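You operate a simulated robot arm through the tools that you are given. There is no shell and no other tool. Be economical: measure what you need, move in short steps, check, and stop when the job is done.

You are at the controls of a simulated robot arm. One attempt, no reset.

Task
Leak-test the white gasket in the tester, then sort it by the result.
Fine: green tray for PASS, red tray for FAIL; vent before you unlatch; the lid goes on the black mat.

It is judged by the outcome, as a careful person would: the job done as asked, and still so three seconds after it is handed in. It fails if anything else is knocked over, pushed out of place, dropped, spilled or broken. Lids that push on must go on centred and level and be pressed home; caps that screw on are set level and turned clockwise until they are tight.

Robot
A 6-joint arm with a two-finger parallel gripper, fixed in place. Base frame: the origin is at the foot of the arm, x ahead of it, y to its left, z up; the work surface is at about z = 0. Lengths are in mm, angles in rad, forces in N, time in s.
With the tool pointing down near the work surface it reaches from about 140 to 580 mm from the base axis. Its first joint turns from -1.152 to 1.152 rad. Payload 2.1 kg.
The tool frame sits at the grasp point between the pads (the TCP): z along the fingers, y along the line on which they close. The tips reach 30 mm beyond it. Largest opening 94 mm; finger width 28, thickness 10; the body of the gripper, 50 by 96 mm, starts 55 mm behind the TCP.
Orientation is that of the tool frame in the base frame, as a unit quaternion [x, y, z, w]. With the fingers straight down and closing along the base's y, the tool's x points along the base's -x, its y along +y and its z along -z.

Tools
- The arm moves only by the tool jog_arm. Its argument "moves" is a list of rows, each an object (a shift or turn left out is 0, a gripper value left out holds the last) with "translation": the shift along the tool's x, y, z in units of 50 mm (1.0 is 50 mm), a list of three; "turn": the turn, a rotation vector about the tool's x, y, z in units of 8 degrees (1.0 is 8 degrees), a list of three; "claw": the closure in counts, from 0 (fully open) to 255 (shut). In form: [{"translation": [dx, dy, dz], "turn": [rx, ry, rz], "claw": claw}, ...]. A call has 1 to 12 rows; each row shifts and turns the commanded pose from where the row before left it, along the tool's axes as they then stand. A call with a number of a shift or a turn outside -1 to 1 is refused whole. Rows are played at 5 a second. More than 50 mm and 0.15 rad between two rows, or a gripper value outside its range, and nothing of the call is played. A pose out of reach is approached as far as the arm can. The call stops where the force on the tool passes 90 N (or 10 N more than at its start, if that is more) or the arm is blocked; 0.2 s more then pass. The fingers move at their own pace (about 72 mm/s each) and stop on an object; they squeeze with about 24 N. The grip force told is the motor's: it shows also when the fingers shut on nothing. Time passes only in rows, and 0.2 s behind the last, so rows that do not move let the fingers close. The reply holds the time, the measured pose of the TCP, the force on the tool along the base axes, the opening and the grip force, in the units named above and with some noise, with the torque about the TCP (base axes, N m) and any sound that the robot's microphone picked up.
- Cameras (640 x 400 px; columns grow to the right, rows downward): "scene" is fixed at [68, -389.5, 495.7]; the picture's right is [0.63, -0.78, 0.00], its down [-0.38, -0.31, -0.87] and it looks along [0.68, 0.55, -0.49] (base axes); focal length 217 px, centre (320, 200). "wrist" rides on the gripper at [76, 14, -102] in the tool frame; the picture's right is [-0.18, 0.98, 0.00], its down [-0.75, -0.14, -0.64] and it looks along [-0.63, -0.12, 0.77] (tool axes); focal length 243 px, centre (320, 200). There is no depth. A picture from a camera that has moved, and an enlarged one, comes with that camera's place and axes in the base frame and with its lens. The place of the scene camera against the robot may be out by one fixed shift of up to 12 mm in any direction.
- grab_frame(camera): a new picture of that camera. No time passes.
- zoom(camera, box): a new picture of the part [left, top, right, bottom] of that camera's present view, enlarged. No time passes.
- hand_in(): hands the job in; it is judged then, once.

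Work in short steps. Places have to be worked out from the pictures, the camera data and where the tool is seen: move nearer, look again, correct. Check each grasp and each placing, and mend what went wrong. You have 120 turns and 84 pictures in all, those below and enlarged ones among them. Open the gripper and draw the arm clear of the work before you hand the job in, unless the task says otherwise; then end with one line.

The tools are called after "Call:" as name(argument=value, ...) on one line, values as JSON. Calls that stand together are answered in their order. jog_arm: Moves the arm, as the interface text tells. Its arguments: {"type":"object","properties":{"moves":{"type":"array"}},"required":["moves"]} The other tools are called the same way: grab_frame (camera) takes a picture; zoom (camera, box) takes an enlarged picture of a part of a camera's view; hand_in () hands the job in.

At the start:

```text
time: 0.0
position: [303.7, -163.0, 414.8]
tcp_rot: [0.001, 1.0, 0.0, -0.001]
wrist_force: [-0.1, -0.1, 0.1]
wrist_torque: [-0.01, 0.0, -0.01]
grip_width: 93.9
grasp_force: 0.0
```

scene: 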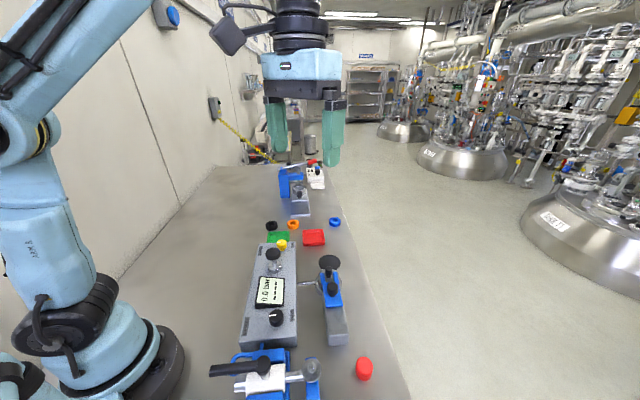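
wrist: 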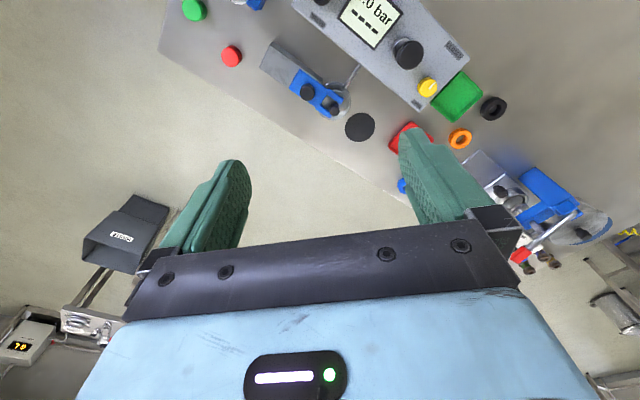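

I begin by looking closer at the bench from both cameras.

Call:
zoom(camera="scene", box=[200, 220, 400, 400])

Call:
zoom(camera="scene", box=[240, 150, 360, 250])

Call:
zoom(camera="wrist", box=[160, 0, 640, 280])

```text
2.22 times, centred on (300, 310) of scene
camera zoom: at [68.0, -389.5, 495.7], right [0.63, -0.78, 0.0], down [-0.38, -0.31, -0.87], along [0.68, 0.55, -0.49], focal length 482 px, centre (364, -44)
```

zoom: 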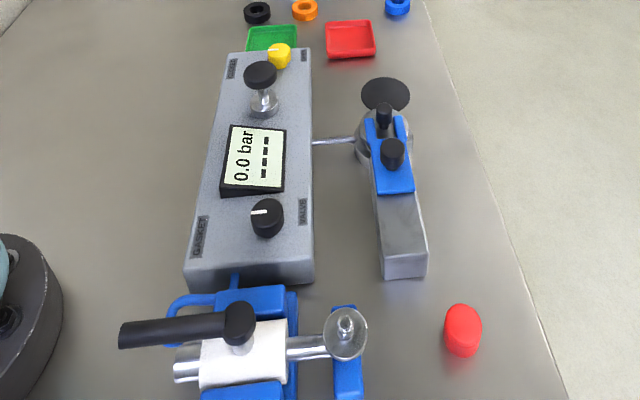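

```text
4.00 times, centred on (300, 200) of scene
camera zoom: at [68.0, -389.5, 495.7], right [0.63, -0.78, 0.0], down [-0.38, -0.31, -0.87], along [0.68, 0.55, -0.49], focal length 867 px, centre (400, 200)
```

zoom: 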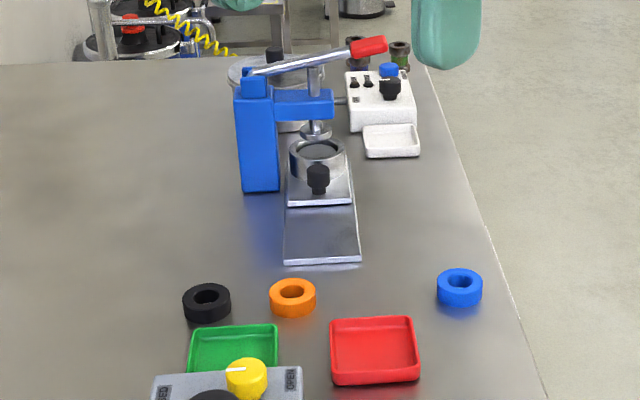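

```text
1.33 times, centred on (400, 140) of wrist
camera zoom: at [226.4, -148.9, 516.2], right [0.18, 0.98, 0.0], down [0.75, -0.14, 0.64], along [0.63, -0.12, -0.77], focal length 324 px, centre (213, 280)
```

zoom: 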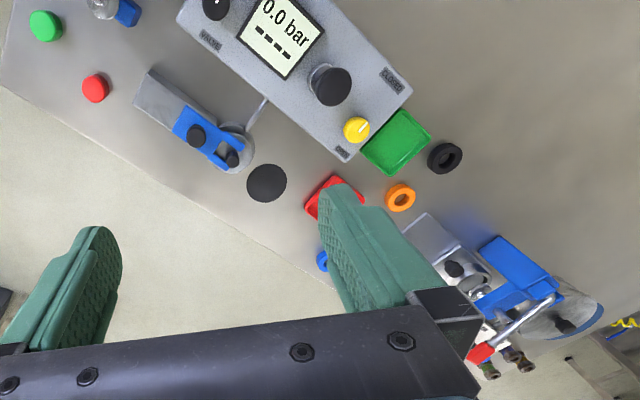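

The bench carries a pressure tester box, a clamped fixture near (355,-190), a black disc (the mat) near (460,-103), and a lever press further off. I move the wrist camera back and lower to see more.

Call:
jog_arm(moves=[{"translation": [0.7, 0.1, 0.6]}, {"translation": [0.7, 0.1, 0.6]}, {"translation": [0.7, 0.0, 0.6]}, {}, {}])

Call:
grab_frame(camera="wrist")

Call:
grab_frame(camera="scene")

```text
time: 1.2
position: [199.0, -155.0, 325.4]
tcp_rot: [0.0, 1.0, 0.0, 0.0]
wrist_force: [0.3, -0.5, 0.0]
wrist_torque: [-0.03, -0.03, -0.01]
grip_width: 93.9
grasp_force: 0.1
```

```text
78 pictures are left
camera wrist: at [121.3, -141.0, 426.5], right [0.18, 0.98, 0.0], down [0.75, -0.14, 0.64], along [0.63, -0.12, -0.77], focal length 243 px, centre (320, 200)
```

wrist: 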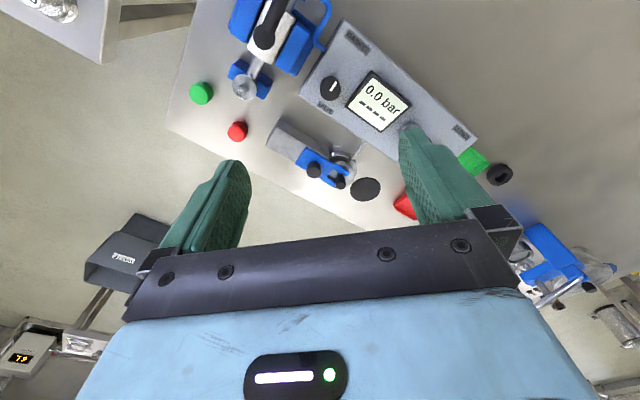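

```text
77 pictures are left
```

scene: 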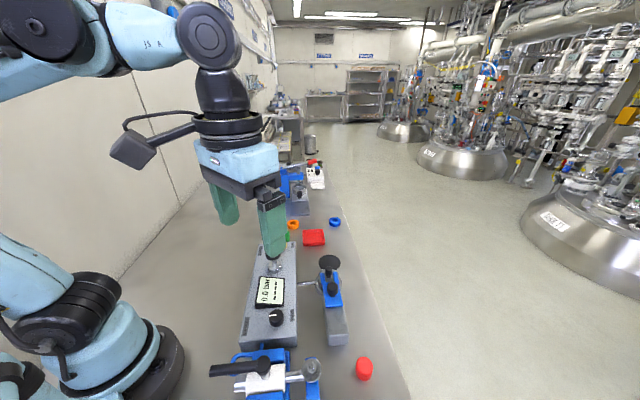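

Call:
zoom(camera="wrist", box=[180, 0, 500, 220])

```text
1.82 times, centred on (340, 110) of wrist
camera zoom: at [121.3, -141.0, 426.5], right [0.18, 0.98, 0.0], down [0.75, -0.14, 0.64], along [0.63, -0.12, -0.77], focal length 441 px, centre (284, 364)
```

zoom: 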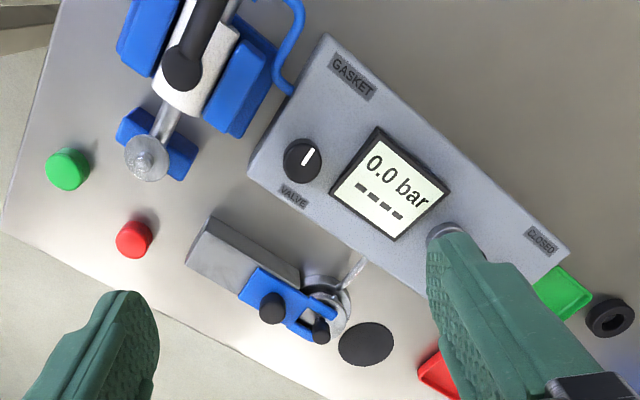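

I move above the gasket chamber for a closer look at the clamp, lid and mat.

Call:
jog_arm(moves=[{"translation": [-0.9, 0.1, 0.5]}, {"translation": [-0.9, 0.1, 0.5]}, {"translation": [-0.8, 0.0, 0.5]}, {}])

Call:
zoom(camera="wrist", box=[160, 0, 480, 200])

Call:
zoom(camera="scene", box=[230, 230, 390, 350])

```text
refused: row 1 steps farther than a row can; nothing moved
```

```text
2.00 times, centred on (320, 100) of wrist
camera zoom: at [121.3, -141.0, 426.5], right [0.18, 0.98, 0.0], down [0.75, -0.14, 0.64], along [0.63, -0.12, -0.77], focal length 485 px, centre (320, 400)
```

zoom: 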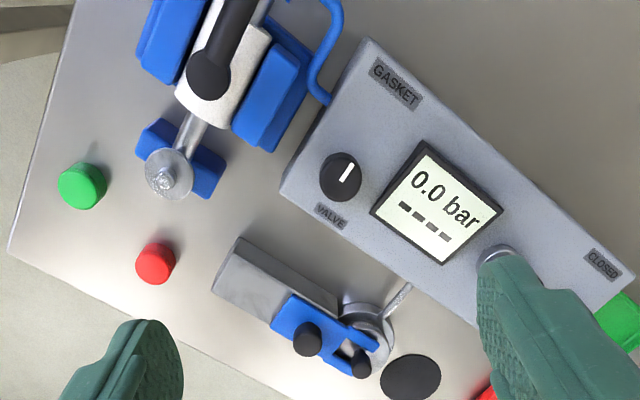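

```text
3.33 times, centred on (310, 290) of scene
camera zoom: at [68.0, -389.5, 495.7], right [0.63, -0.78, 0.0], down [-0.38, -0.31, -0.87], along [0.68, 0.55, -0.49], focal length 723 px, centre (353, -100)
```

zoom: 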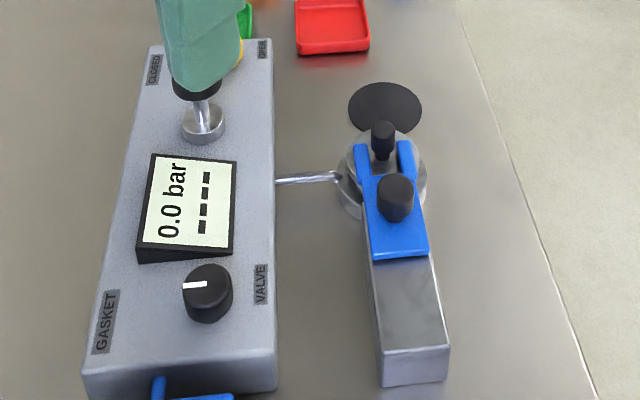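

Selector points to the GASKET side and the vent seems CLOSED. My step was refused for size, so I take smaller rows towards the chamber.

Call:
jog_arm(moves=[{"translation": [-0.7, 0.0, 0.4]}, {"translation": [-0.7, 0.1, 0.4]}, {"translation": [-0.7, 0.1, 0.4]}, {"translation": [-0.4, 0.0, 0.3]}, {}])

Call:
grab_frame(camera="wrist")

Call:
zoom(camera="wrist", box=[180, 40, 420, 190])

```text
time: 2.4
position: [324.6, -143.0, 249.0]
tcp_rot: [0.001, 1.0, 0.0, 0.0]
wrist_force: [-0.6, -0.7, 0.6]
wrist_torque: [0.0, 0.0, -0.01]
grip_width: 94.2
grasp_force: 0.0
```

```text
73 pictures are left
camera wrist: at [247.8, -128.8, 350.8], right [0.18, 0.98, 0.0], down [0.75, -0.14, 0.64], along [0.63, -0.12, -0.77], focal length 243 px, centre (320, 200)
```

wrist: 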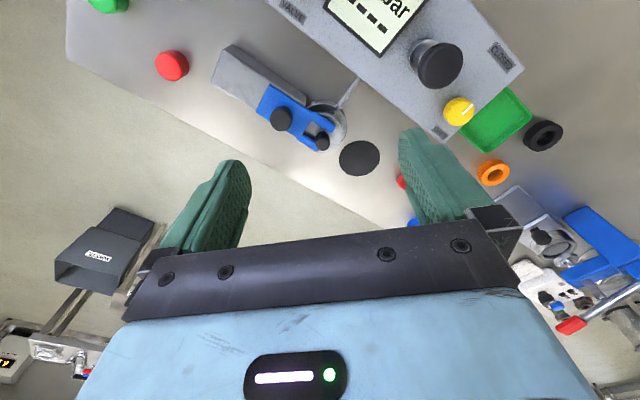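

```text
2.67 times, centred on (300, 115) of wrist
camera zoom: at [247.8, -128.8, 350.8], right [0.18, 0.98, 0.0], down [0.75, -0.14, 0.64], along [0.63, -0.12, -0.77], focal length 647 px, centre (373, 427)
```

zoom: 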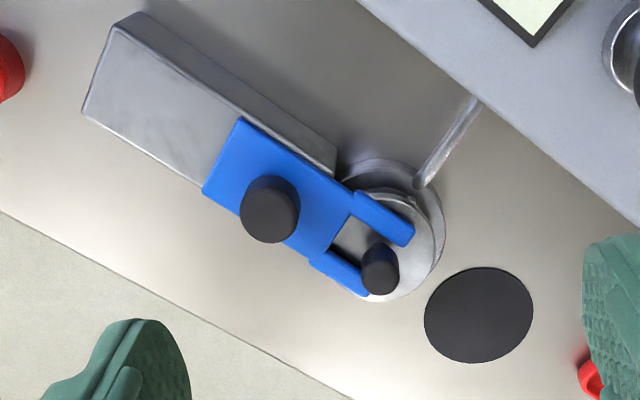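

The latch is a blue fork that slides along the grey rail; the lid has its own small knob. I check the vent and the plunger closely.

Call:
zoom(camera="wrist", box=[380, 10, 560, 150])

Call:
zoom(camera="scene", box=[240, 220, 340, 350])

```text
2.86 times, centred on (470, 80) of wrist
camera zoom: at [247.8, -128.8, 350.8], right [0.18, 0.98, 0.0], down [0.75, -0.14, 0.64], along [0.63, -0.12, -0.77], focal length 693 px, centre (-109, 543)
```

zoom: 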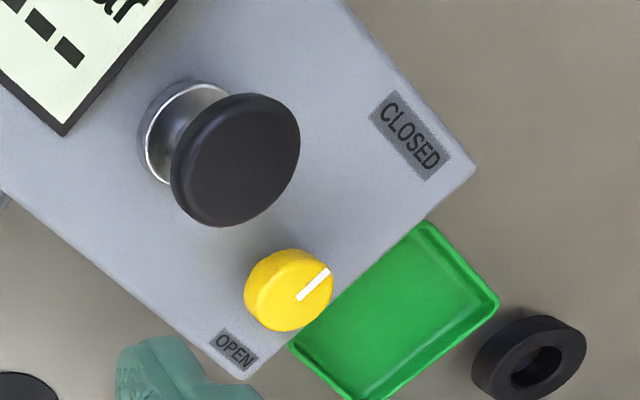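

```text
3.08 times, centred on (290, 285) of scene
camera zoom: at [68.0, -389.5, 495.7], right [0.63, -0.78, 0.0], down [-0.38, -0.31, -0.87], along [0.68, 0.55, -0.49], focal length 667 px, centre (412, -62)
```

zoom: 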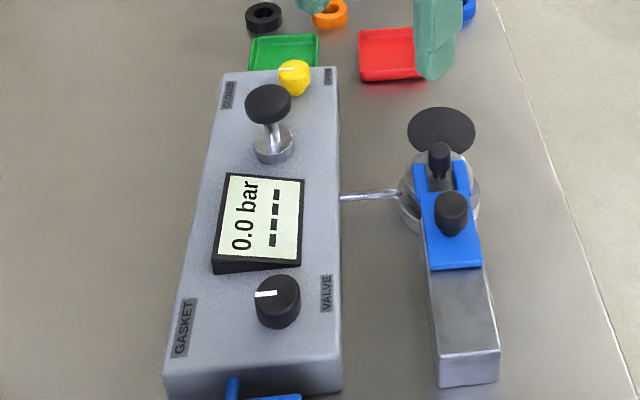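

Vent is CLOSED and selector on GASKET, so I can pump. The plunger knob is at about (314,-30), top near z=105; I go above it with shut fingers.

Call:
jog_arm(moves=[{"translation": [0.05, 0.6, 0.2], "claw": 255}, {"translation": [0.05, 0.6, 0.3]}, {"translation": [0.05, 0.6, 0.5]}, {"translation": [0.05, 0.46, 0.5]}, {}])

Call:
grab_frame(camera="wrist")

Call:
zoom(camera="scene", box=[220, 180, 360, 300])

```text
time: 3.6
position: [313.6, -28.2, 173.7]
tcp_rot: [0.0, 1.0, 0.0, 0.0]
wrist_force: [0.1, -0.6, -1.0]
wrist_torque: [-0.02, -0.03, -0.01]
grip_width: 0.0
grasp_force: 24.2
```

```text
69 pictures are left
camera wrist: at [236.3, -15.4, 276.1], right [0.18, 0.98, 0.0], down [0.75, -0.14, 0.64], along [0.63, -0.12, -0.77], focal length 243 px, centre (320, 200)
```

wrist: 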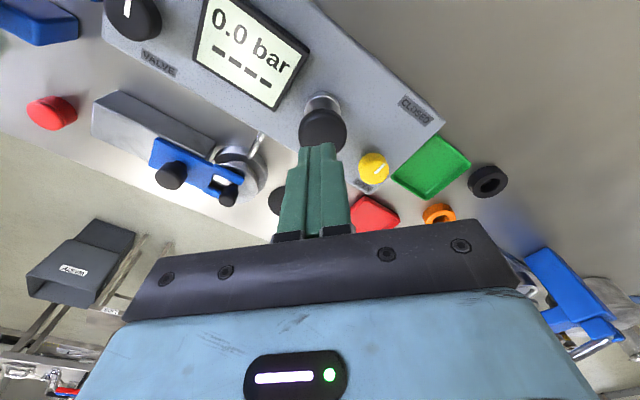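

```text
3.33 times, centred on (290, 240) of scene
camera zoom: at [68.0, -389.5, 495.7], right [0.63, -0.78, 0.0], down [-0.38, -0.31, -0.87], along [0.68, 0.55, -0.49], focal length 723 px, centre (420, 67)
```

zoom: 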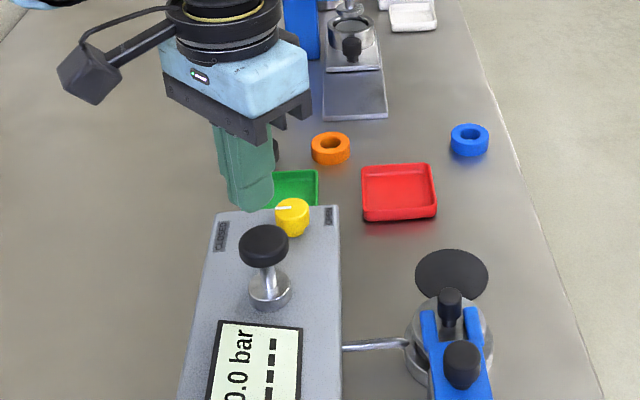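

The knob is right under the fingers, about (311,-28). I go down until the force shows contact.

Call:
jog_arm(moves=[{"translation": [0.05, 0, 0.4]}, {"translation": [0, 0, 0.3]}, {"translation": [0, 0, 0.1]}, {}])

Call:
zoom(camera="scene", box=[220, 200, 360, 320])

```text
time: 4.6
position: [311.4, -29.7, 134.8]
tcp_rot: [0.0, 1.0, -0.001, 0.0]
wrist_force: [0.9, -1.7, 1.9]
wrist_torque: [-0.03, 0.0, 0.0]
grip_width: 0.0
grasp_force: 24.2
```

```text
3.33 times, centred on (290, 260) of scene
camera zoom: at [68.0, -389.5, 495.7], right [0.63, -0.78, 0.0], down [-0.38, -0.31, -0.87], along [0.68, 0.55, -0.49], focal length 723 px, centre (420, 0)
```

zoom: 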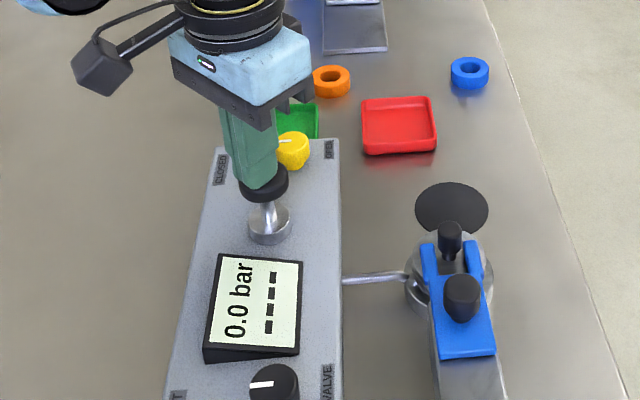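

The tips sit just on or over the knob. I press further in small rows.

Call:
jog_arm(moves=[{"translation": [0, 0, 0.1]}, {"translation": [0, 0, 0.1]}, {"translation": [0, 0, 0.1]}, {"translation": [0, 0, 0.1]}])

Call:
zoom(camera="scene", box=[220, 200, 360, 320])

```text
time: 5.6
position: [310.8, -29.7, 114.9]
tcp_rot: [0.001, 1.0, 0.0, 0.001]
wrist_force: [0.9, -1.7, 5.6]
wrist_torque: [-0.01, -0.07, -0.04]
grip_width: 0.0
grasp_force: 23.7
```

```text
3.33 times, centred on (290, 260) of scene
camera zoom: at [68.0, -389.5, 495.7], right [0.63, -0.78, 0.0], down [-0.38, -0.31, -0.87], along [0.68, 0.55, -0.49], focal length 723 px, centre (420, 0)
```

zoom: 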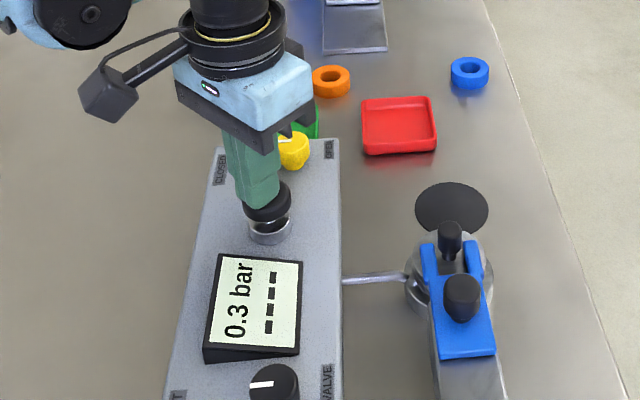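

The pressure rose to 0.3 bar. I finish the stroke, then lift to let the plunger return and repeat.

Call:
jog_arm(moves=[{"translation": [0, 0, 0.08]}, {"translation": [0, 0, 0.06]}, {"translation": [0, 0, 0.06]}, {}])

Call:
zoom(camera="scene", box=[220, 200, 360, 320])

```text
time: 6.6
position: [311.3, -29.8, 106.3]
tcp_rot: [0.0, 1.0, 0.001, 0.001]
wrist_force: [-5.9, 9.1, 60.1]
wrist_torque: [0.32, 0.06, 0.02]
grip_width: 0.0
grasp_force: 24.2
```

```text
3.33 times, centred on (290, 260) of scene
camera zoom: at [67.8, -389.5, 495.7], right [0.63, -0.78, 0.0], down [-0.38, -0.31, -0.87], along [0.68, 0.55, -0.49], focal length 723 px, centre (420, 0)
```

zoom: 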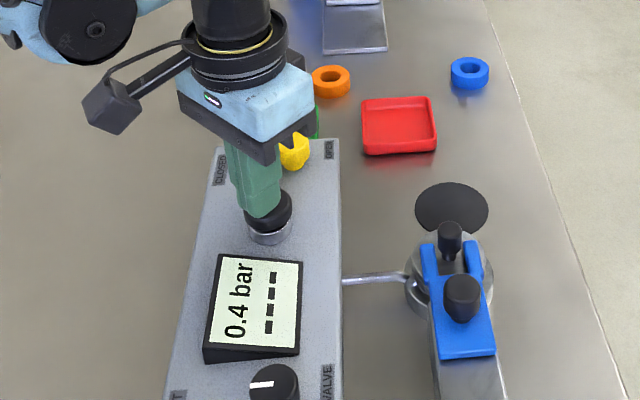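

Bottom of stroke is at TCP z≈106, giving 0.4 bar. I make one more full stroke.

Call:
jog_arm(moves=[{"translation": [0, 0, -0.3]}, {"translation": [0, 0, -0.33]}, {}, {"translation": [0, 0, 0.2]}, {"translation": [0, 0, 0.2]}, {"translation": [0, 0, 0.19]}, {}])

Call:
zoom(camera="scene", box=[220, 200, 360, 320])

```text
time: 8.2
position: [310.7, -30.6, 106.8]
tcp_rot: [0.001, 1.0, 0.0, 0.001]
wrist_force: [0.6, -0.9, 19.5]
wrist_torque: [0.0, -0.02, -0.07]
grip_width: 0.0
grasp_force: 23.6
```

```text
3.33 times, centred on (290, 260) of scene
camera zoom: at [67.9, -389.5, 495.7], right [0.63, -0.78, 0.0], down [-0.38, -0.31, -0.87], along [0.68, 0.55, -0.49], focal length 723 px, centre (420, 0)
```

zoom: 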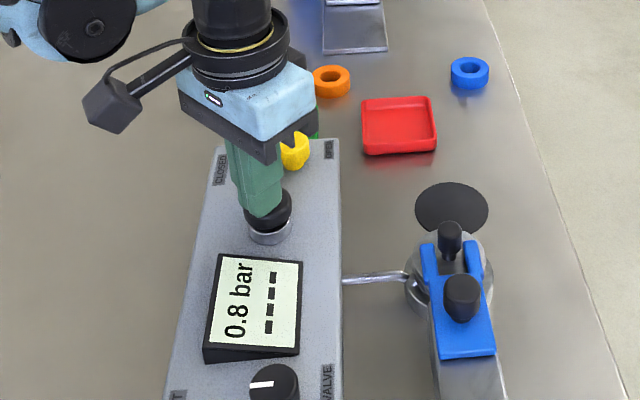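

0.8 bar now. One more stroke of the same kind.

Call:
jog_arm(moves=[{"translation": [0, 0, -0.3]}, {"translation": [0, 0, -0.29]}, {}, {"translation": [0, 0, 0.2]}, {"translation": [0, 0, 0.2]}, {"translation": [0, 0, 0.19]}, {}])

Call:
zoom(camera="scene", box=[220, 200, 360, 320])

```text
time: 9.8
position: [311.2, -29.3, 106.6]
tcp_rot: [0.0, 1.0, 0.001, 0.0]
wrist_force: [-0.6, -3.1, 22.2]
wrist_torque: [-0.11, 0.01, 0.04]
grip_width: 0.0
grasp_force: 24.5
```

```text
3.33 times, centred on (290, 260) of scene
camera zoom: at [67.9, -389.5, 495.7], right [0.63, -0.78, 0.0], down [-0.38, -0.31, -0.87], along [0.68, 0.55, -0.49], focal length 723 px, centre (420, 0)
```

zoom: 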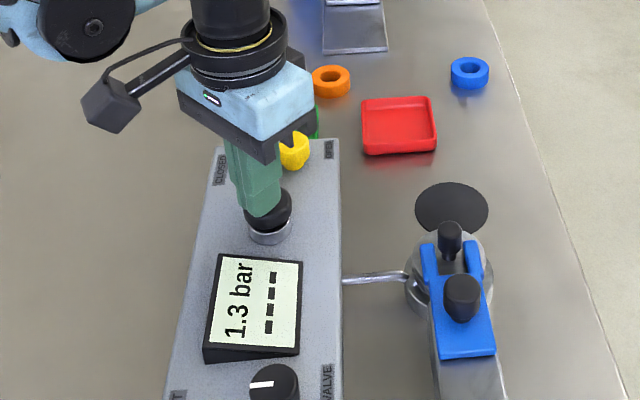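

1.3 bar, no verdict yet. I lift off and wait a couple of seconds to see whether a result appears.

Call:
jog_arm(moves=[{"translation": [0, 0, -0.3]}, {"translation": [0, 0, -0.4]}, {}, {}, {}, {}, {}, {}, {}, {}])

Call:
zoom(camera="scene", box=[220, 200, 360, 320])

```text
time: 12.0
position: [310.2, -29.5, 141.5]
tcp_rot: [0.0, 1.0, 0.0, -0.001]
wrist_force: [0.4, -0.1, 0.4]
wrist_torque: [0.02, 0.0, 0.0]
grip_width: 0.0
grasp_force: 23.7
```

```text
3.33 times, centred on (290, 260) of scene
camera zoom: at [68.0, -389.5, 495.7], right [0.63, -0.78, 0.0], down [-0.38, -0.31, -0.87], along [0.68, 0.55, -0.49], focal length 723 px, centre (420, 0)
```

zoom: 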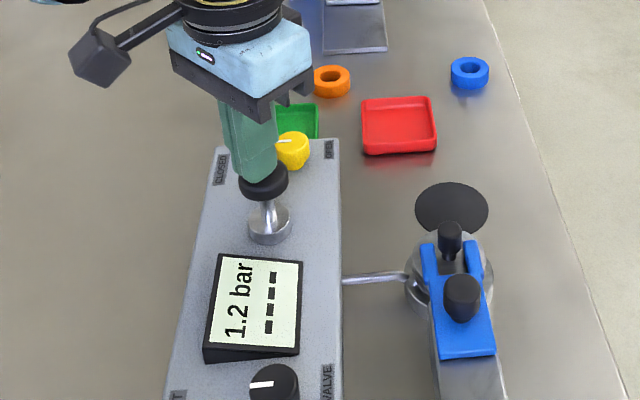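

No verdict, 1.2 bar. I pump on by two strokes.

Call:
jog_arm(moves=[{"translation": [0, 0, 0.3]}, {"translation": [0, 0, 0.2]}, {"translation": [0, 0, 0.2]}, {"translation": [0, 0, -0.3]}, {"translation": [0, 0, -0.29]}, {}, {"translation": [0, 0, 0.2]}, {"translation": [0, 0, 0.2]}, {"translation": [0, 0, 0.19]}, {}])

Call:
zoom(camera="scene", box=[220, 200, 360, 320])

```text
time: 14.2
position: [311.2, -29.2, 107.4]
tcp_rot: [0.0, 1.0, 0.001, 0.001]
wrist_force: [1.9, 7.2, 26.9]
wrist_torque: [0.23, -0.07, -0.05]
grip_width: 0.0
grasp_force: 24.0
```

```text
3.33 times, centred on (290, 260) of scene
camera zoom: at [67.9, -389.5, 495.7], right [0.63, -0.78, 0.0], down [-0.38, -0.31, -0.87], along [0.68, 0.55, -0.49], focal length 723 px, centre (420, 0)
```

zoom: 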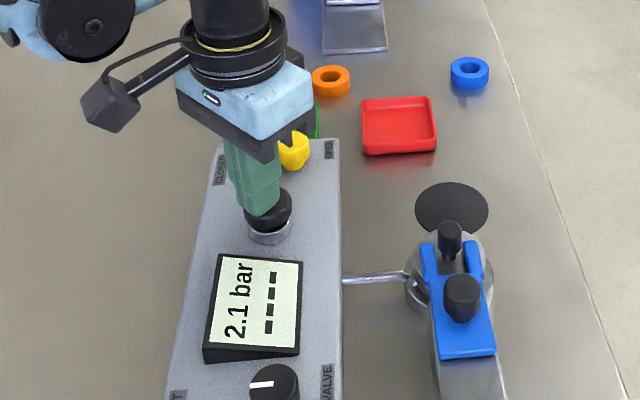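

2.1 bar. I lift clear and wait for a verdict.

Call:
jog_arm(moves=[{"translation": [0, 0, -0.3]}, {"translation": [0, 0, -0.4]}, {}, {}, {}, {}, {}, {}, {}, {}, {}, {}])

Call:
zoom(camera="scene", box=[220, 200, 360, 320])

```text
time: 16.8
position: [311.4, -31.0, 142.1]
tcp_rot: [0.0, 1.0, 0.0, 0.001]
wrist_force: [-0.3, -0.3, -0.8]
wrist_torque: [-0.02, -0.03, 0.02]
grip_width: 0.1
grasp_force: 24.0
```

```text
3.33 times, centred on (290, 260) of scene
camera zoom: at [68.0, -389.5, 495.7], right [0.63, -0.78, 0.0], down [-0.38, -0.31, -0.87], along [0.68, 0.55, -0.49], focal length 723 px, centre (420, 0)
```

zoom: 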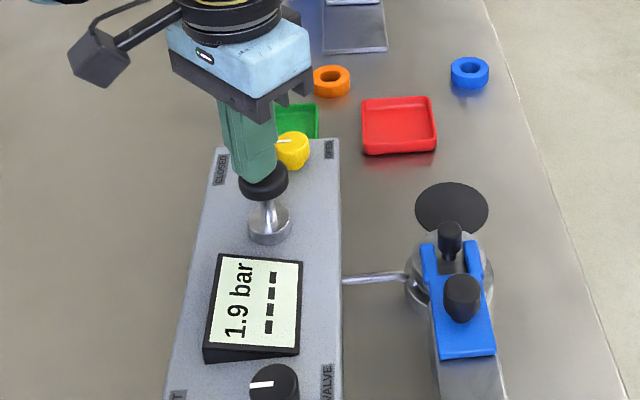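

1.9 bar and falling slowly, still no verdict; perhaps the starting pressure is higher. Two more strokes.

Call:
jog_arm(moves=[{"translation": [0, 0, 0.3]}, {"translation": [0, 0, 0.2]}, {"translation": [0, 0, 0.2]}, {"translation": [0, 0, -0.3]}, {"translation": [0, 0, -0.29]}, {}, {"translation": [0, 0, 0.2]}, {"translation": [0, 0, 0.2]}, {"translation": [0, 0, 0.19]}, {}])

Call:
zoom(camera="scene", box=[220, 200, 360, 320])

```text
time: 19.0
position: [310.6, -30.5, 107.1]
tcp_rot: [0.0, 1.0, 0.001, -0.001]
wrist_force: [-8.8, -1.0, 39.5]
wrist_torque: [-0.07, 0.16, 0.0]
grip_width: 0.0
grasp_force: 24.0
```

```text
3.33 times, centred on (290, 260) of scene
camera zoom: at [67.8, -389.5, 495.7], right [0.63, -0.78, 0.0], down [-0.38, -0.31, -0.87], along [0.68, 0.55, -0.49], focal length 723 px, centre (420, 0)
```

zoom: 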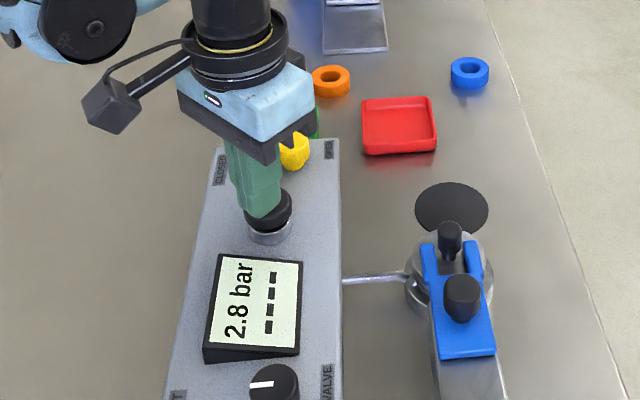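

2.8 bar. One more stroke, then lift and wait.

Call:
jog_arm(moves=[{"translation": [0, 0, -0.3]}, {"translation": [0, 0, -0.29]}, {}, {"translation": [0, 0, 0.2]}, {"translation": [0, 0, 0.2]}, {"translation": [0, 0, 0.19]}, {}, {"translation": [0, 0, -0.3]}, {"translation": [0, 0, -0.4]}])

Call:
zoom(camera="scene", box=[220, 200, 360, 320])

```text
time: 21.0
position: [310.0, -30.3, 139.6]
tcp_rot: [0.0, 1.0, 0.0, -0.001]
wrist_force: [0.6, -1.1, 0.0]
wrist_torque: [0.0, -0.01, 0.0]
grip_width: 0.1
grasp_force: 23.9
```

```text
3.33 times, centred on (290, 260) of scene
camera zoom: at [68.0, -389.5, 495.7], right [0.63, -0.78, 0.0], down [-0.38, -0.31, -0.87], along [0.68, 0.55, -0.49], focal length 723 px, centre (420, 0)
```

zoom: 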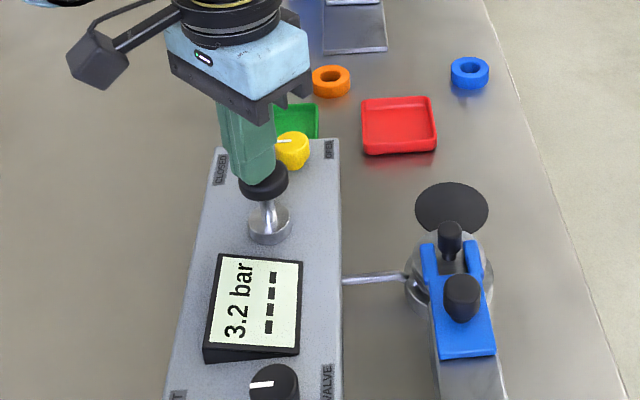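

3.2 bar; I wait about 2.5 s.

Call:
jog_arm(moves=[{}, {}, {}, {}, {}, {}, {}, {}, {}, {}, {}, {}])

Call:
zoom(camera="scene", box=[220, 200, 360, 320])

```text
time: 23.6
position: [309.2, -29.4, 139.9]
tcp_rot: [0.0, 1.0, 0.0, 0.0]
wrist_force: [0.4, -0.5, -0.3]
wrist_torque: [-0.03, 0.0, 0.01]
grip_width: 0.0
grasp_force: 24.5
```

```text
3.33 times, centred on (290, 260) of scene
camera zoom: at [68.0, -389.5, 495.7], right [0.63, -0.78, 0.0], down [-0.38, -0.31, -0.87], along [0.68, 0.55, -0.49], focal length 723 px, centre (420, 0)
```

zoom: 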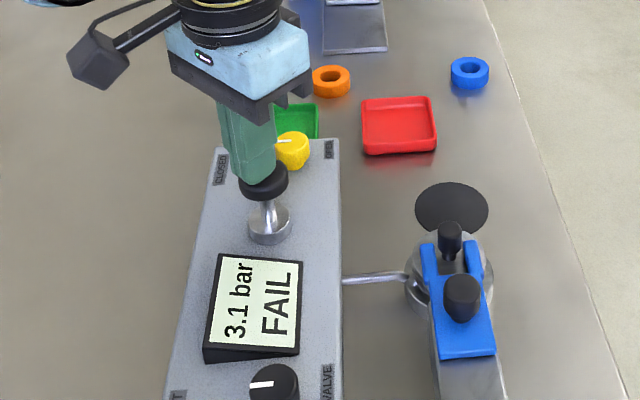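

The verdict is FAIL, so the gasket goes to the red tray. First vent: the yellow knob is at about (380,13.5), top near z≈70; I move above it with the fingers partly open.

Call:
jog_arm(moves=[{"translation": [0, 0, -0.6]}, {"translation": [-0.7, 0.43, 0], "claw": 110}, {"translation": [-0.71, 0.43, 0]}, {"translation": [0, 0, 0.6]}, {}])

Call:
grab_frame(camera="wrist")

Call:
zoom(camera="scene", box=[240, 180, 340, 280])

```text
time: 24.8
position: [382.3, 12.4, 142.6]
tcp_rot: [-0.001, 1.0, 0.0, -0.001]
wrist_force: [-0.3, -0.4, -0.2]
wrist_torque: [-0.02, 0.01, 0.0]
grip_width: 53.5
grasp_force: 0.0
```

```text
56 pictures are left
camera wrist: at [305.2, 25.6, 242.8], right [0.18, 0.98, 0.0], down [0.75, -0.14, 0.64], along [0.63, -0.12, -0.77], focal length 243 px, centre (320, 200)
```

wrist: 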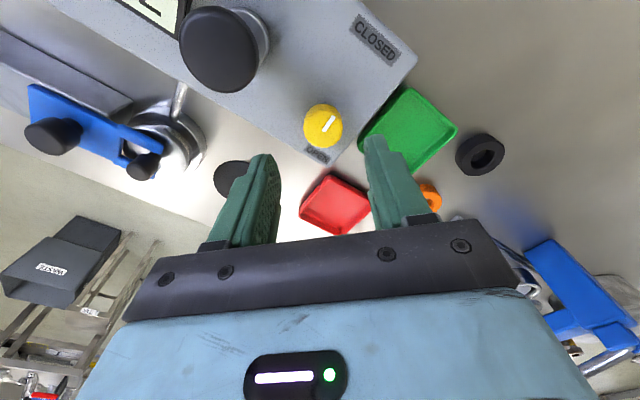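

```text
4.00 times, centred on (290, 230) of scene
camera zoom: at [68.0, -389.5, 495.7], right [0.63, -0.78, 0.0], down [-0.38, -0.31, -0.87], along [0.68, 0.55, -0.49], focal length 867 px, centre (440, 80)
```

zoom: 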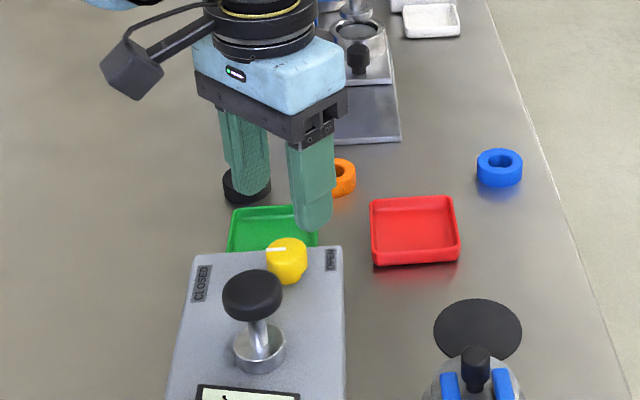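

The knob is centred between the fingers. I lower until the tips straddle the knob (TCP z≈84), then close.

Call:
jog_arm(moves=[{"translation": [0.03, 0.03, 0.5]}, {"translation": [0, 0, 0.4]}, {"translation": [0, 0, 0.26]}, {}])

Call:
grab_frame(camera="wrist")

Call:
zoom(camera="scene", box=[240, 180, 340, 280])

```text
time: 25.8
position: [379.5, 13.9, 82.5]
tcp_rot: [-0.001, 1.0, 0.0, 0.0]
wrist_force: [-0.4, -0.6, -0.7]
wrist_torque: [-0.03, 0.0, 0.0]
grip_width: 53.4
grasp_force: 0.0
```

```text
54 pictures are left
camera wrist: at [302.8, 28.5, 184.5], right [0.18, 0.98, 0.0], down [0.75, -0.14, 0.64], along [0.63, -0.12, -0.77], focal length 243 px, centre (320, 200)
```

wrist: 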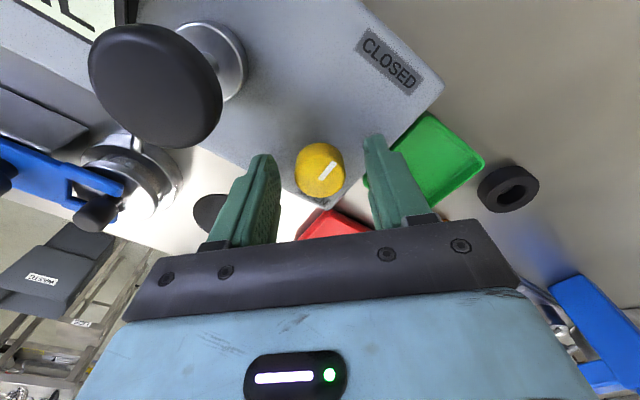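

```text
4.00 times, centred on (290, 230) of scene
camera zoom: at [68.0, -389.5, 495.7], right [0.63, -0.78, 0.0], down [-0.38, -0.31, -0.87], along [0.68, 0.55, -0.49], focal length 867 px, centre (440, 80)
```

zoom: 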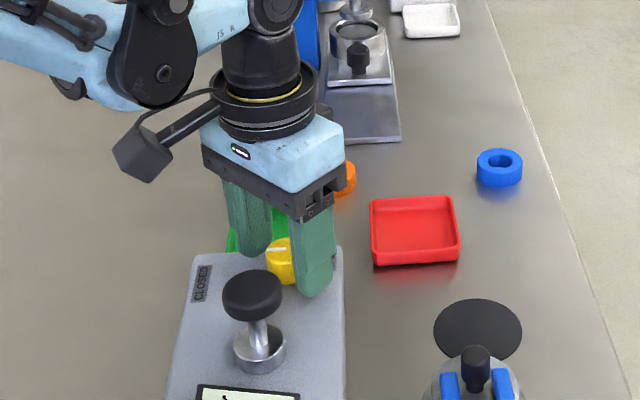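

The knob lies between the tips. I lower 4 mm more and close on it.

Call:
jog_arm(moves=[{"translation": [0.02, 0, 0.08]}, {"claw": 255}, {}, {}, {}])

Call:
zoom(camera="scene", box=[240, 180, 340, 280])

```text
time: 27.0
position: [378.2, 14.1, 77.4]
tcp_rot: [0.001, 1.0, -0.001, 0.0]
wrist_force: [0.7, -8.4, -0.6]
wrist_torque: [-0.06, 0.01, -0.04]
grip_width: 28.7
grasp_force: 45.0
```

```text
4.00 times, centred on (290, 230) of scene
camera zoom: at [68.0, -389.5, 495.7], right [0.63, -0.78, 0.0], down [-0.38, -0.31, -0.87], along [0.68, 0.55, -0.49], focal length 867 px, centre (440, 80)
```

zoom: 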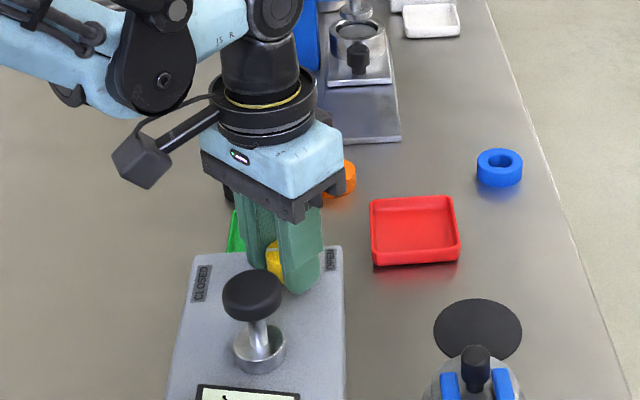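

Gripped at 28.7 mm. I turn counter-clockwise (seen from above) in short steps and watch the torque.

Call:
jog_arm(moves=[{"translation": [0, -0.02, 0], "turn": [0, 0, -0.7]}, {"turn": [0, 0, -0.7]}, {"turn": [0, 0, -0.7]}, {}])

```text
time: 28.0
position: [378.5, 13.9, 79.6]
tcp_rot: [-0.146, 0.989, 0.001, 0.0]
wrist_force: [-1.6, -6.9, -11.7]
wrist_torque: [-0.1, -0.12, -0.45]
grip_width: 29.4
grasp_force: 44.6
```

Call:
jog_arm(moves=[{"turn": [0, 0, -0.7]}, {"turn": [0, 0, -0.7]}, {}])

Call:
zoom(camera="scene", box=[240, 180, 340, 280])

Call:
grab_frame(camera="wrist")

```text
time: 28.8
position: [379.6, 12.1, 79.6]
tcp_rot: [-0.243, 0.97, -0.001, 0.0]
wrist_force: [2.3, -14.8, 14.1]
wrist_torque: [-0.06, -0.22, -0.14]
grip_width: 28.8
grasp_force: 45.4
```

```text
4.00 times, centred on (290, 230) of scene
camera zoom: at [67.9, -389.5, 495.7], right [0.63, -0.78, 0.0], down [-0.38, -0.31, -0.87], along [0.68, 0.55, -0.49], focal length 867 px, centre (440, 80)
```

zoom: 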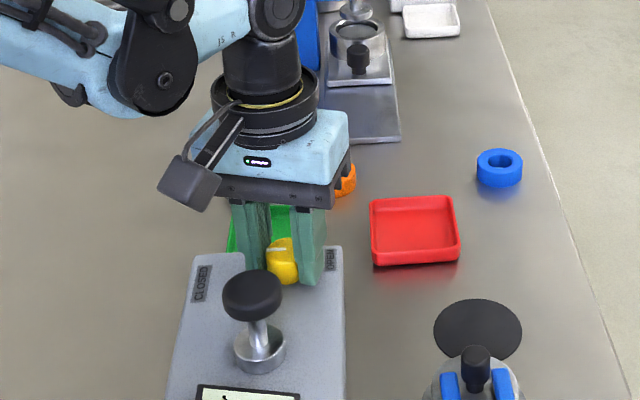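

```text
50 pictures are left
camera wrist: at [304.2, -10.7, 181.3], right [-0.3, 0.95, 0.0], down [0.73, 0.23, 0.64], along [0.61, 0.19, -0.77], focal length 243 px, centre (320, 200)
```

wrist: 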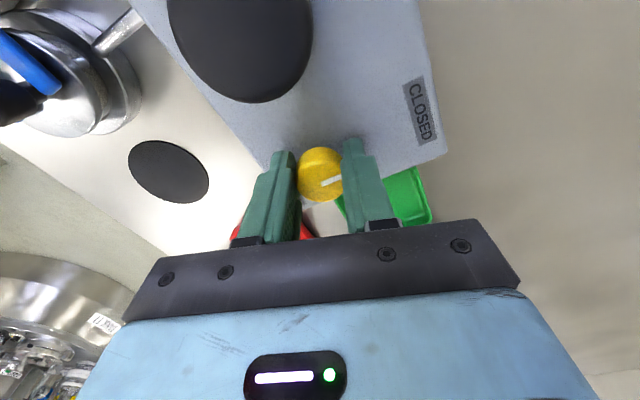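

The fingers slipped and the pointer stays at CLOSED: a stop lies that way. I turn clockwise instead.

Call:
jog_arm(moves=[{"translation": [0, 0.02, 0], "turn": [0, 0, 0.7]}, {"turn": [0, 0, 1]}, {"turn": [0, 0, 1]}, {"turn": [0, 0, 1]}, {"turn": [0, 0, 1]}, {}])

Call:
grab_frame(camera="wrist")

```text
time: 30.2
position: [379.1, 14.8, 79.5]
tcp_rot: [0.085, 0.996, 0.001, 0.0]
wrist_force: [-4.3, -1.9, 2.6]
wrist_torque: [-0.24, -0.92, -0.01]
grip_width: 28.7
grasp_force: 44.5
```

```text
49 pictures are left
camera wrist: at [305.3, 41.1, 181.4], right [0.35, 0.94, 0.0], down [0.72, -0.27, 0.64], along [0.6, -0.22, -0.77], focal length 243 px, centre (320, 200)
```

wrist: 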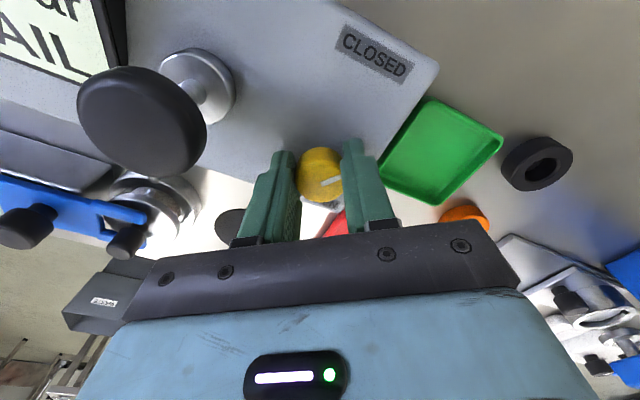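

Now the knob turns with the fingers. I go on clockwise.

Call:
jog_arm(moves=[{"turn": [0, 0, 1]}, {"turn": [0, 0, 1]}, {"turn": [0, 0, 1]}, {"turn": [0, 0, 1]}, {"turn": [0, 0, 1]}, {"turn": [0, 0, 1]}, {"turn": [0, 0, 1]}, {"turn": [0, 0, 1]}, {}])

Call:
zoom(camera="scene", box=[220, 180, 360, 320])

Call:
grab_frame(camera="wrist")

```text
time: 32.2
position: [381.4, 16.9, 79.0]
tcp_rot: [0.599, 0.801, 0.006, 0.001]
wrist_force: [31.8, 30.1, -2.9]
wrist_torque: [-0.1, 0.14, 0.11]
grip_width: 28.8
grasp_force: 45.5
```

```text
2.86 times, centred on (290, 250) of scene
camera zoom: at [68.0, -389.5, 495.7], right [0.63, -0.78, 0.0], down [-0.38, -0.31, -0.87], along [0.68, 0.55, -0.49], focal length 619 px, centre (406, 57)
```

zoom: 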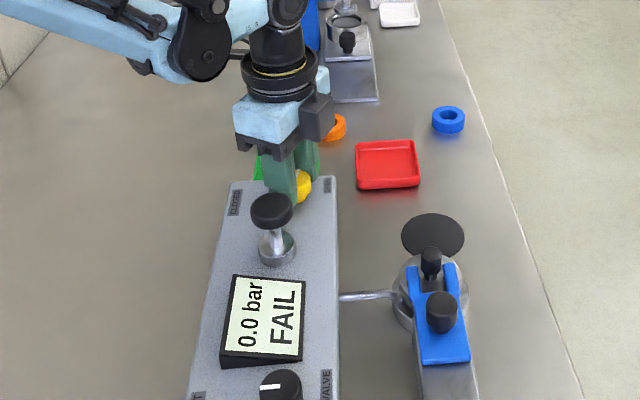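

```text
47 pictures are left
camera wrist: at [371.3, 92.7, 181.8], right [0.99, 0.1, 0.01], down [0.07, -0.77, 0.64], along [0.07, -0.63, -0.77], focal length 243 px, centre (320, 200)
```

wrist: 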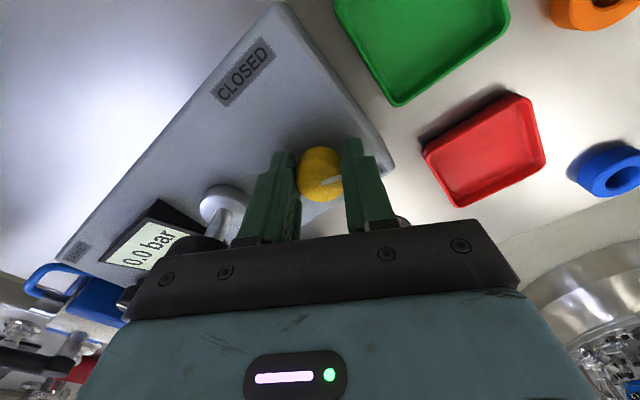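

Pressure reads 0.0: vented. The pointer should reach OPEN, so I turn on further gently.

Call:
jog_arm(moves=[{"turn": [0, 0, 1]}, {"turn": [0, 0, 1]}, {"turn": [0, 0, 1]}, {"turn": [0, 0, 1]}, {}])

Call:
grab_frame(camera="wrist")

```text
time: 33.4
position: [381.2, 15.5, 80.2]
tcp_rot: [0.796, 0.605, 0.008, 0.002]
wrist_force: [46.5, 23.5, -10.0]
wrist_torque: [0.52, 0.0, 0.35]
grip_width: 28.9
grasp_force: 44.7
```

```text
46 pictures are left
camera wrist: at [413.9, 84.3, 182.4], right [0.9, -0.44, 0.01], down [-0.35, -0.69, 0.63], along [-0.27, -0.57, -0.77], focal length 243 px, centre (320, 200)
```

wrist: 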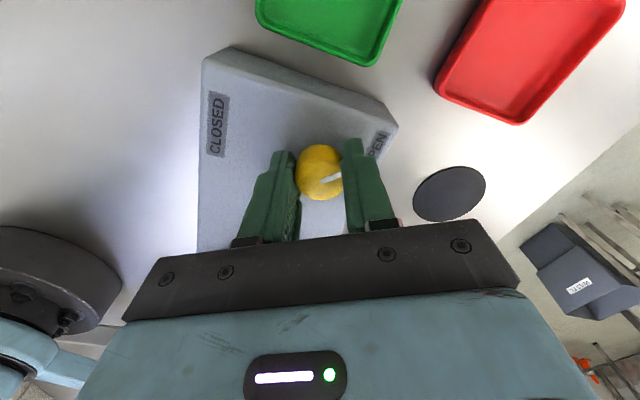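

Pointer needs about 29° more. I ease the side load with a small shift and finish the turn.

Call:
jog_arm(moves=[{"translation": [0.03, 0.025, 0], "turn": [0, 0, 0.9]}, {"turn": [0, 0, 0.9]}, {"turn": [0, 0, 0.9]}, {"turn": [0, 0, 0.9]}, {}])

Call:
grab_frame(camera="wrist")

```text
time: 34.6
position: [381.6, 14.6, 79.4]
tcp_rot: [0.923, 0.385, 0.002, 0.004]
wrist_force: [28.4, -21.3, -5.5]
wrist_torque: [0.17, 0.07, 0.28]
grip_width: 28.9
grasp_force: 44.8
```

```text
45 pictures are left
camera wrist: at [443.8, 58.5, 181.6], right [0.57, -0.82, 0.01], down [-0.64, -0.43, 0.64], along [-0.52, -0.37, -0.77], focal length 243 px, centre (320, 200)
```

wrist: 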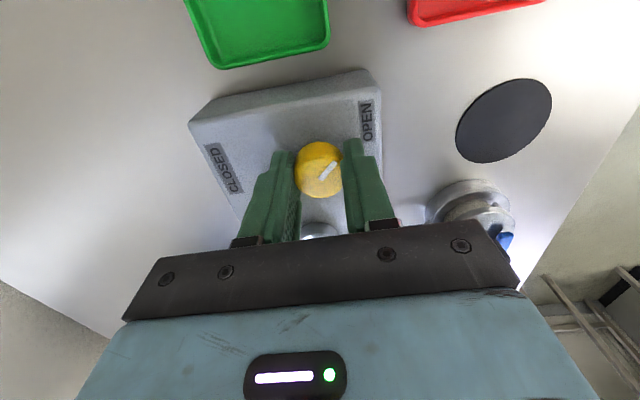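

The pointer now faces OPEN and the gauge is at 0.0. The tool's closing axis now lies across the rail, which suits the latch; I release, lift, and check.

Call:
jog_arm(moves=[{"claw": 110}, {}, {"translation": [0, 0, -0.6]}, {"translation": [0, 0, -0.8]}, {"translation": [0, 0, -0.6]}, {}])

Call:
grab_frame(camera="wrist")

Call:
zoom(camera="scene", box=[220, 200, 380, 340])

```text
time: 36.0
position: [379.4, 16.1, 180.3]
tcp_rot: [0.922, 0.386, 0.0, 0.001]
wrist_force: [0.5, 0.0, 0.1]
wrist_torque: [0.02, -0.02, 0.01]
grip_width: 53.5
grasp_force: 0.0
```

```text
44 pictures are left
camera wrist: at [442.2, 60.2, 282.7], right [0.57, -0.82, 0.0], down [-0.63, -0.44, 0.64], along [-0.53, -0.37, -0.77], focal length 243 px, centre (320, 200)
```

wrist: 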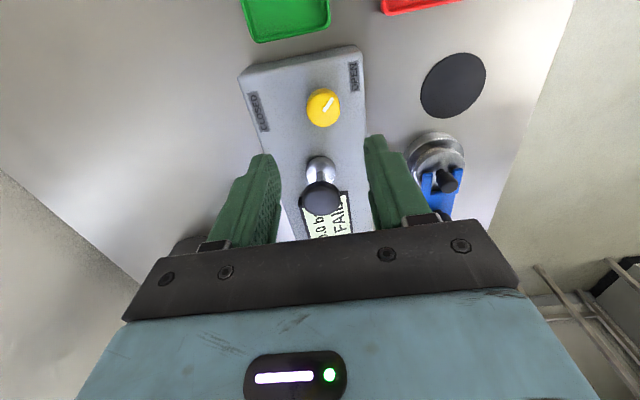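

```text
2.86 times, centred on (300, 270) of scene
camera zoom: at [68.0, -389.5, 495.7], right [0.63, -0.78, 0.0], down [-0.38, -0.31, -0.87], along [0.68, 0.55, -0.49], focal length 619 px, centre (377, 0)
```

zoom: 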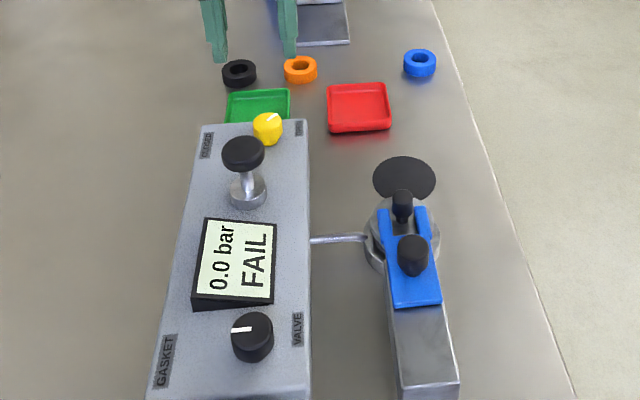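

Vented, FAIL latched on the display. The latch knob triangulates to about (352,-198), top z≈53, the lid knob to (392,-155). I move above the latch knob.

Call:
jog_arm(moves=[{"translation": [-0.6, 0.6, 0]}, {"translation": [-0.6, 0.6, 0]}, {"translation": [-0.6, 0.6, 0]}, {"translation": [-0.6, 0.6, 0]}, {"translation": [-0.6, 0.22, 0]}, {"translation": [-0.43, 0, 0.5]}, {"translation": [0, 0, 0.5]}, {}])

Call:
grab_frame(camera="wrist")

Call:
zoom(camera="scene", box=[240, 220, 400, 360])

```text
time: 37.8
position: [354.1, -200.0, 129.4]
tcp_rot: [0.922, 0.387, 0.0, 0.0]
wrist_force: [-0.3, 0.3, -0.7]
wrist_torque: [0.03, -0.01, 0.01]
grip_width: 53.2
grasp_force: 0.1
```

```text
42 pictures are left
camera wrist: at [416.5, -155.7, 231.3], right [0.57, -0.82, 0.0], down [-0.63, -0.44, 0.64], along [-0.53, -0.37, -0.77], focal length 243 px, centre (320, 200)
```

wrist: 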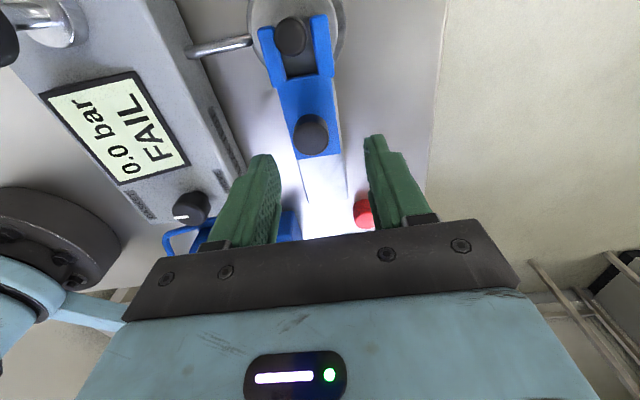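

```text
2.86 times, centred on (320, 290) of scene
camera zoom: at [68.0, -389.5, 495.7], right [0.63, -0.78, 0.0], down [-0.38, -0.31, -0.87], along [0.68, 0.55, -0.49], focal length 619 px, centre (320, -57)
```

zoom: 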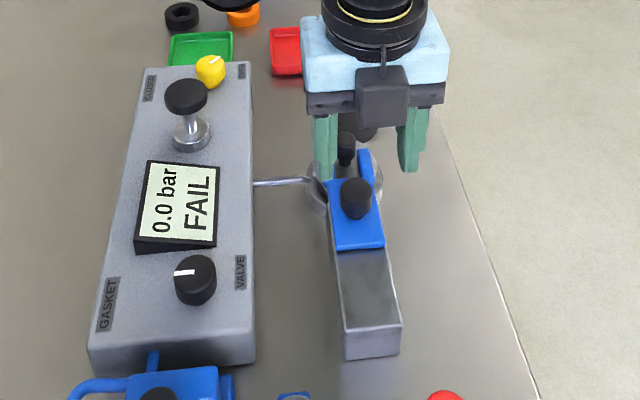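

The knob is about 5 mm off towards the box side. I correct and lower to straddle it.

Call:
jog_arm(moves=[{"translation": [0, -0.09, 0.4]}, {"translation": [0, 0, 0.4]}, {"translation": [0, 0, 0.2]}, {}])

Call:
grab_frame(camera="wrist")

Call:
zoom(camera="scene", box=[280, 230, 380, 330])

```text
time: 38.8
position: [352.0, -196.1, 80.7]
tcp_rot: [0.922, 0.387, 0.0, -0.001]
wrist_force: [-0.1, 0.3, 0.1]
wrist_torque: [0.01, 0.0, -0.03]
grip_width: 53.3
grasp_force: 0.1
```

```text
40 pictures are left
camera wrist: at [413.9, -152.2, 182.3], right [0.57, -0.82, 0.0], down [-0.63, -0.44, 0.64], along [-0.53, -0.37, -0.77], focal length 243 px, centre (320, 200)
```

wrist: 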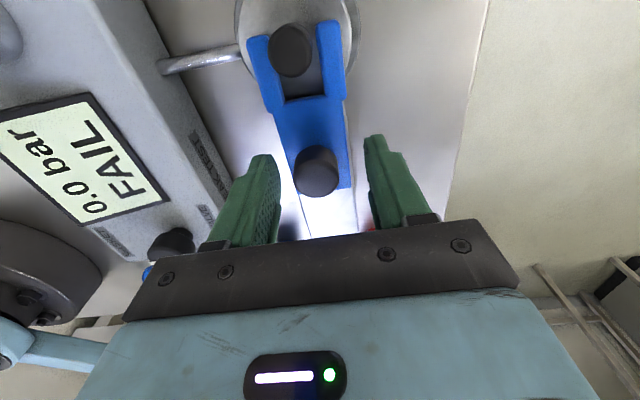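

```text
4.00 times, centred on (330, 280) of scene
camera zoom: at [68.0, -389.5, 495.7], right [0.63, -0.78, 0.0], down [-0.38, -0.31, -0.87], along [0.68, 0.55, -0.49], focal length 867 px, centre (280, -120)
```

zoom: 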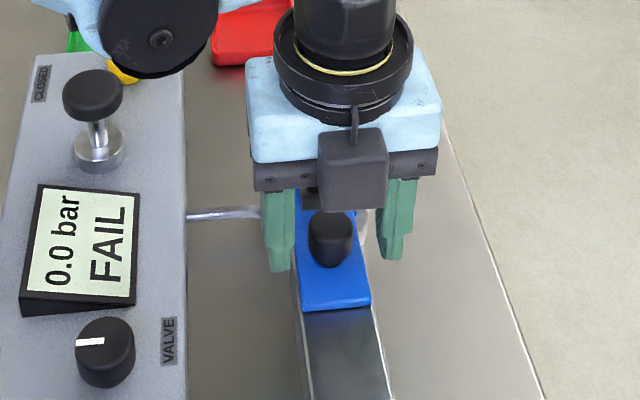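

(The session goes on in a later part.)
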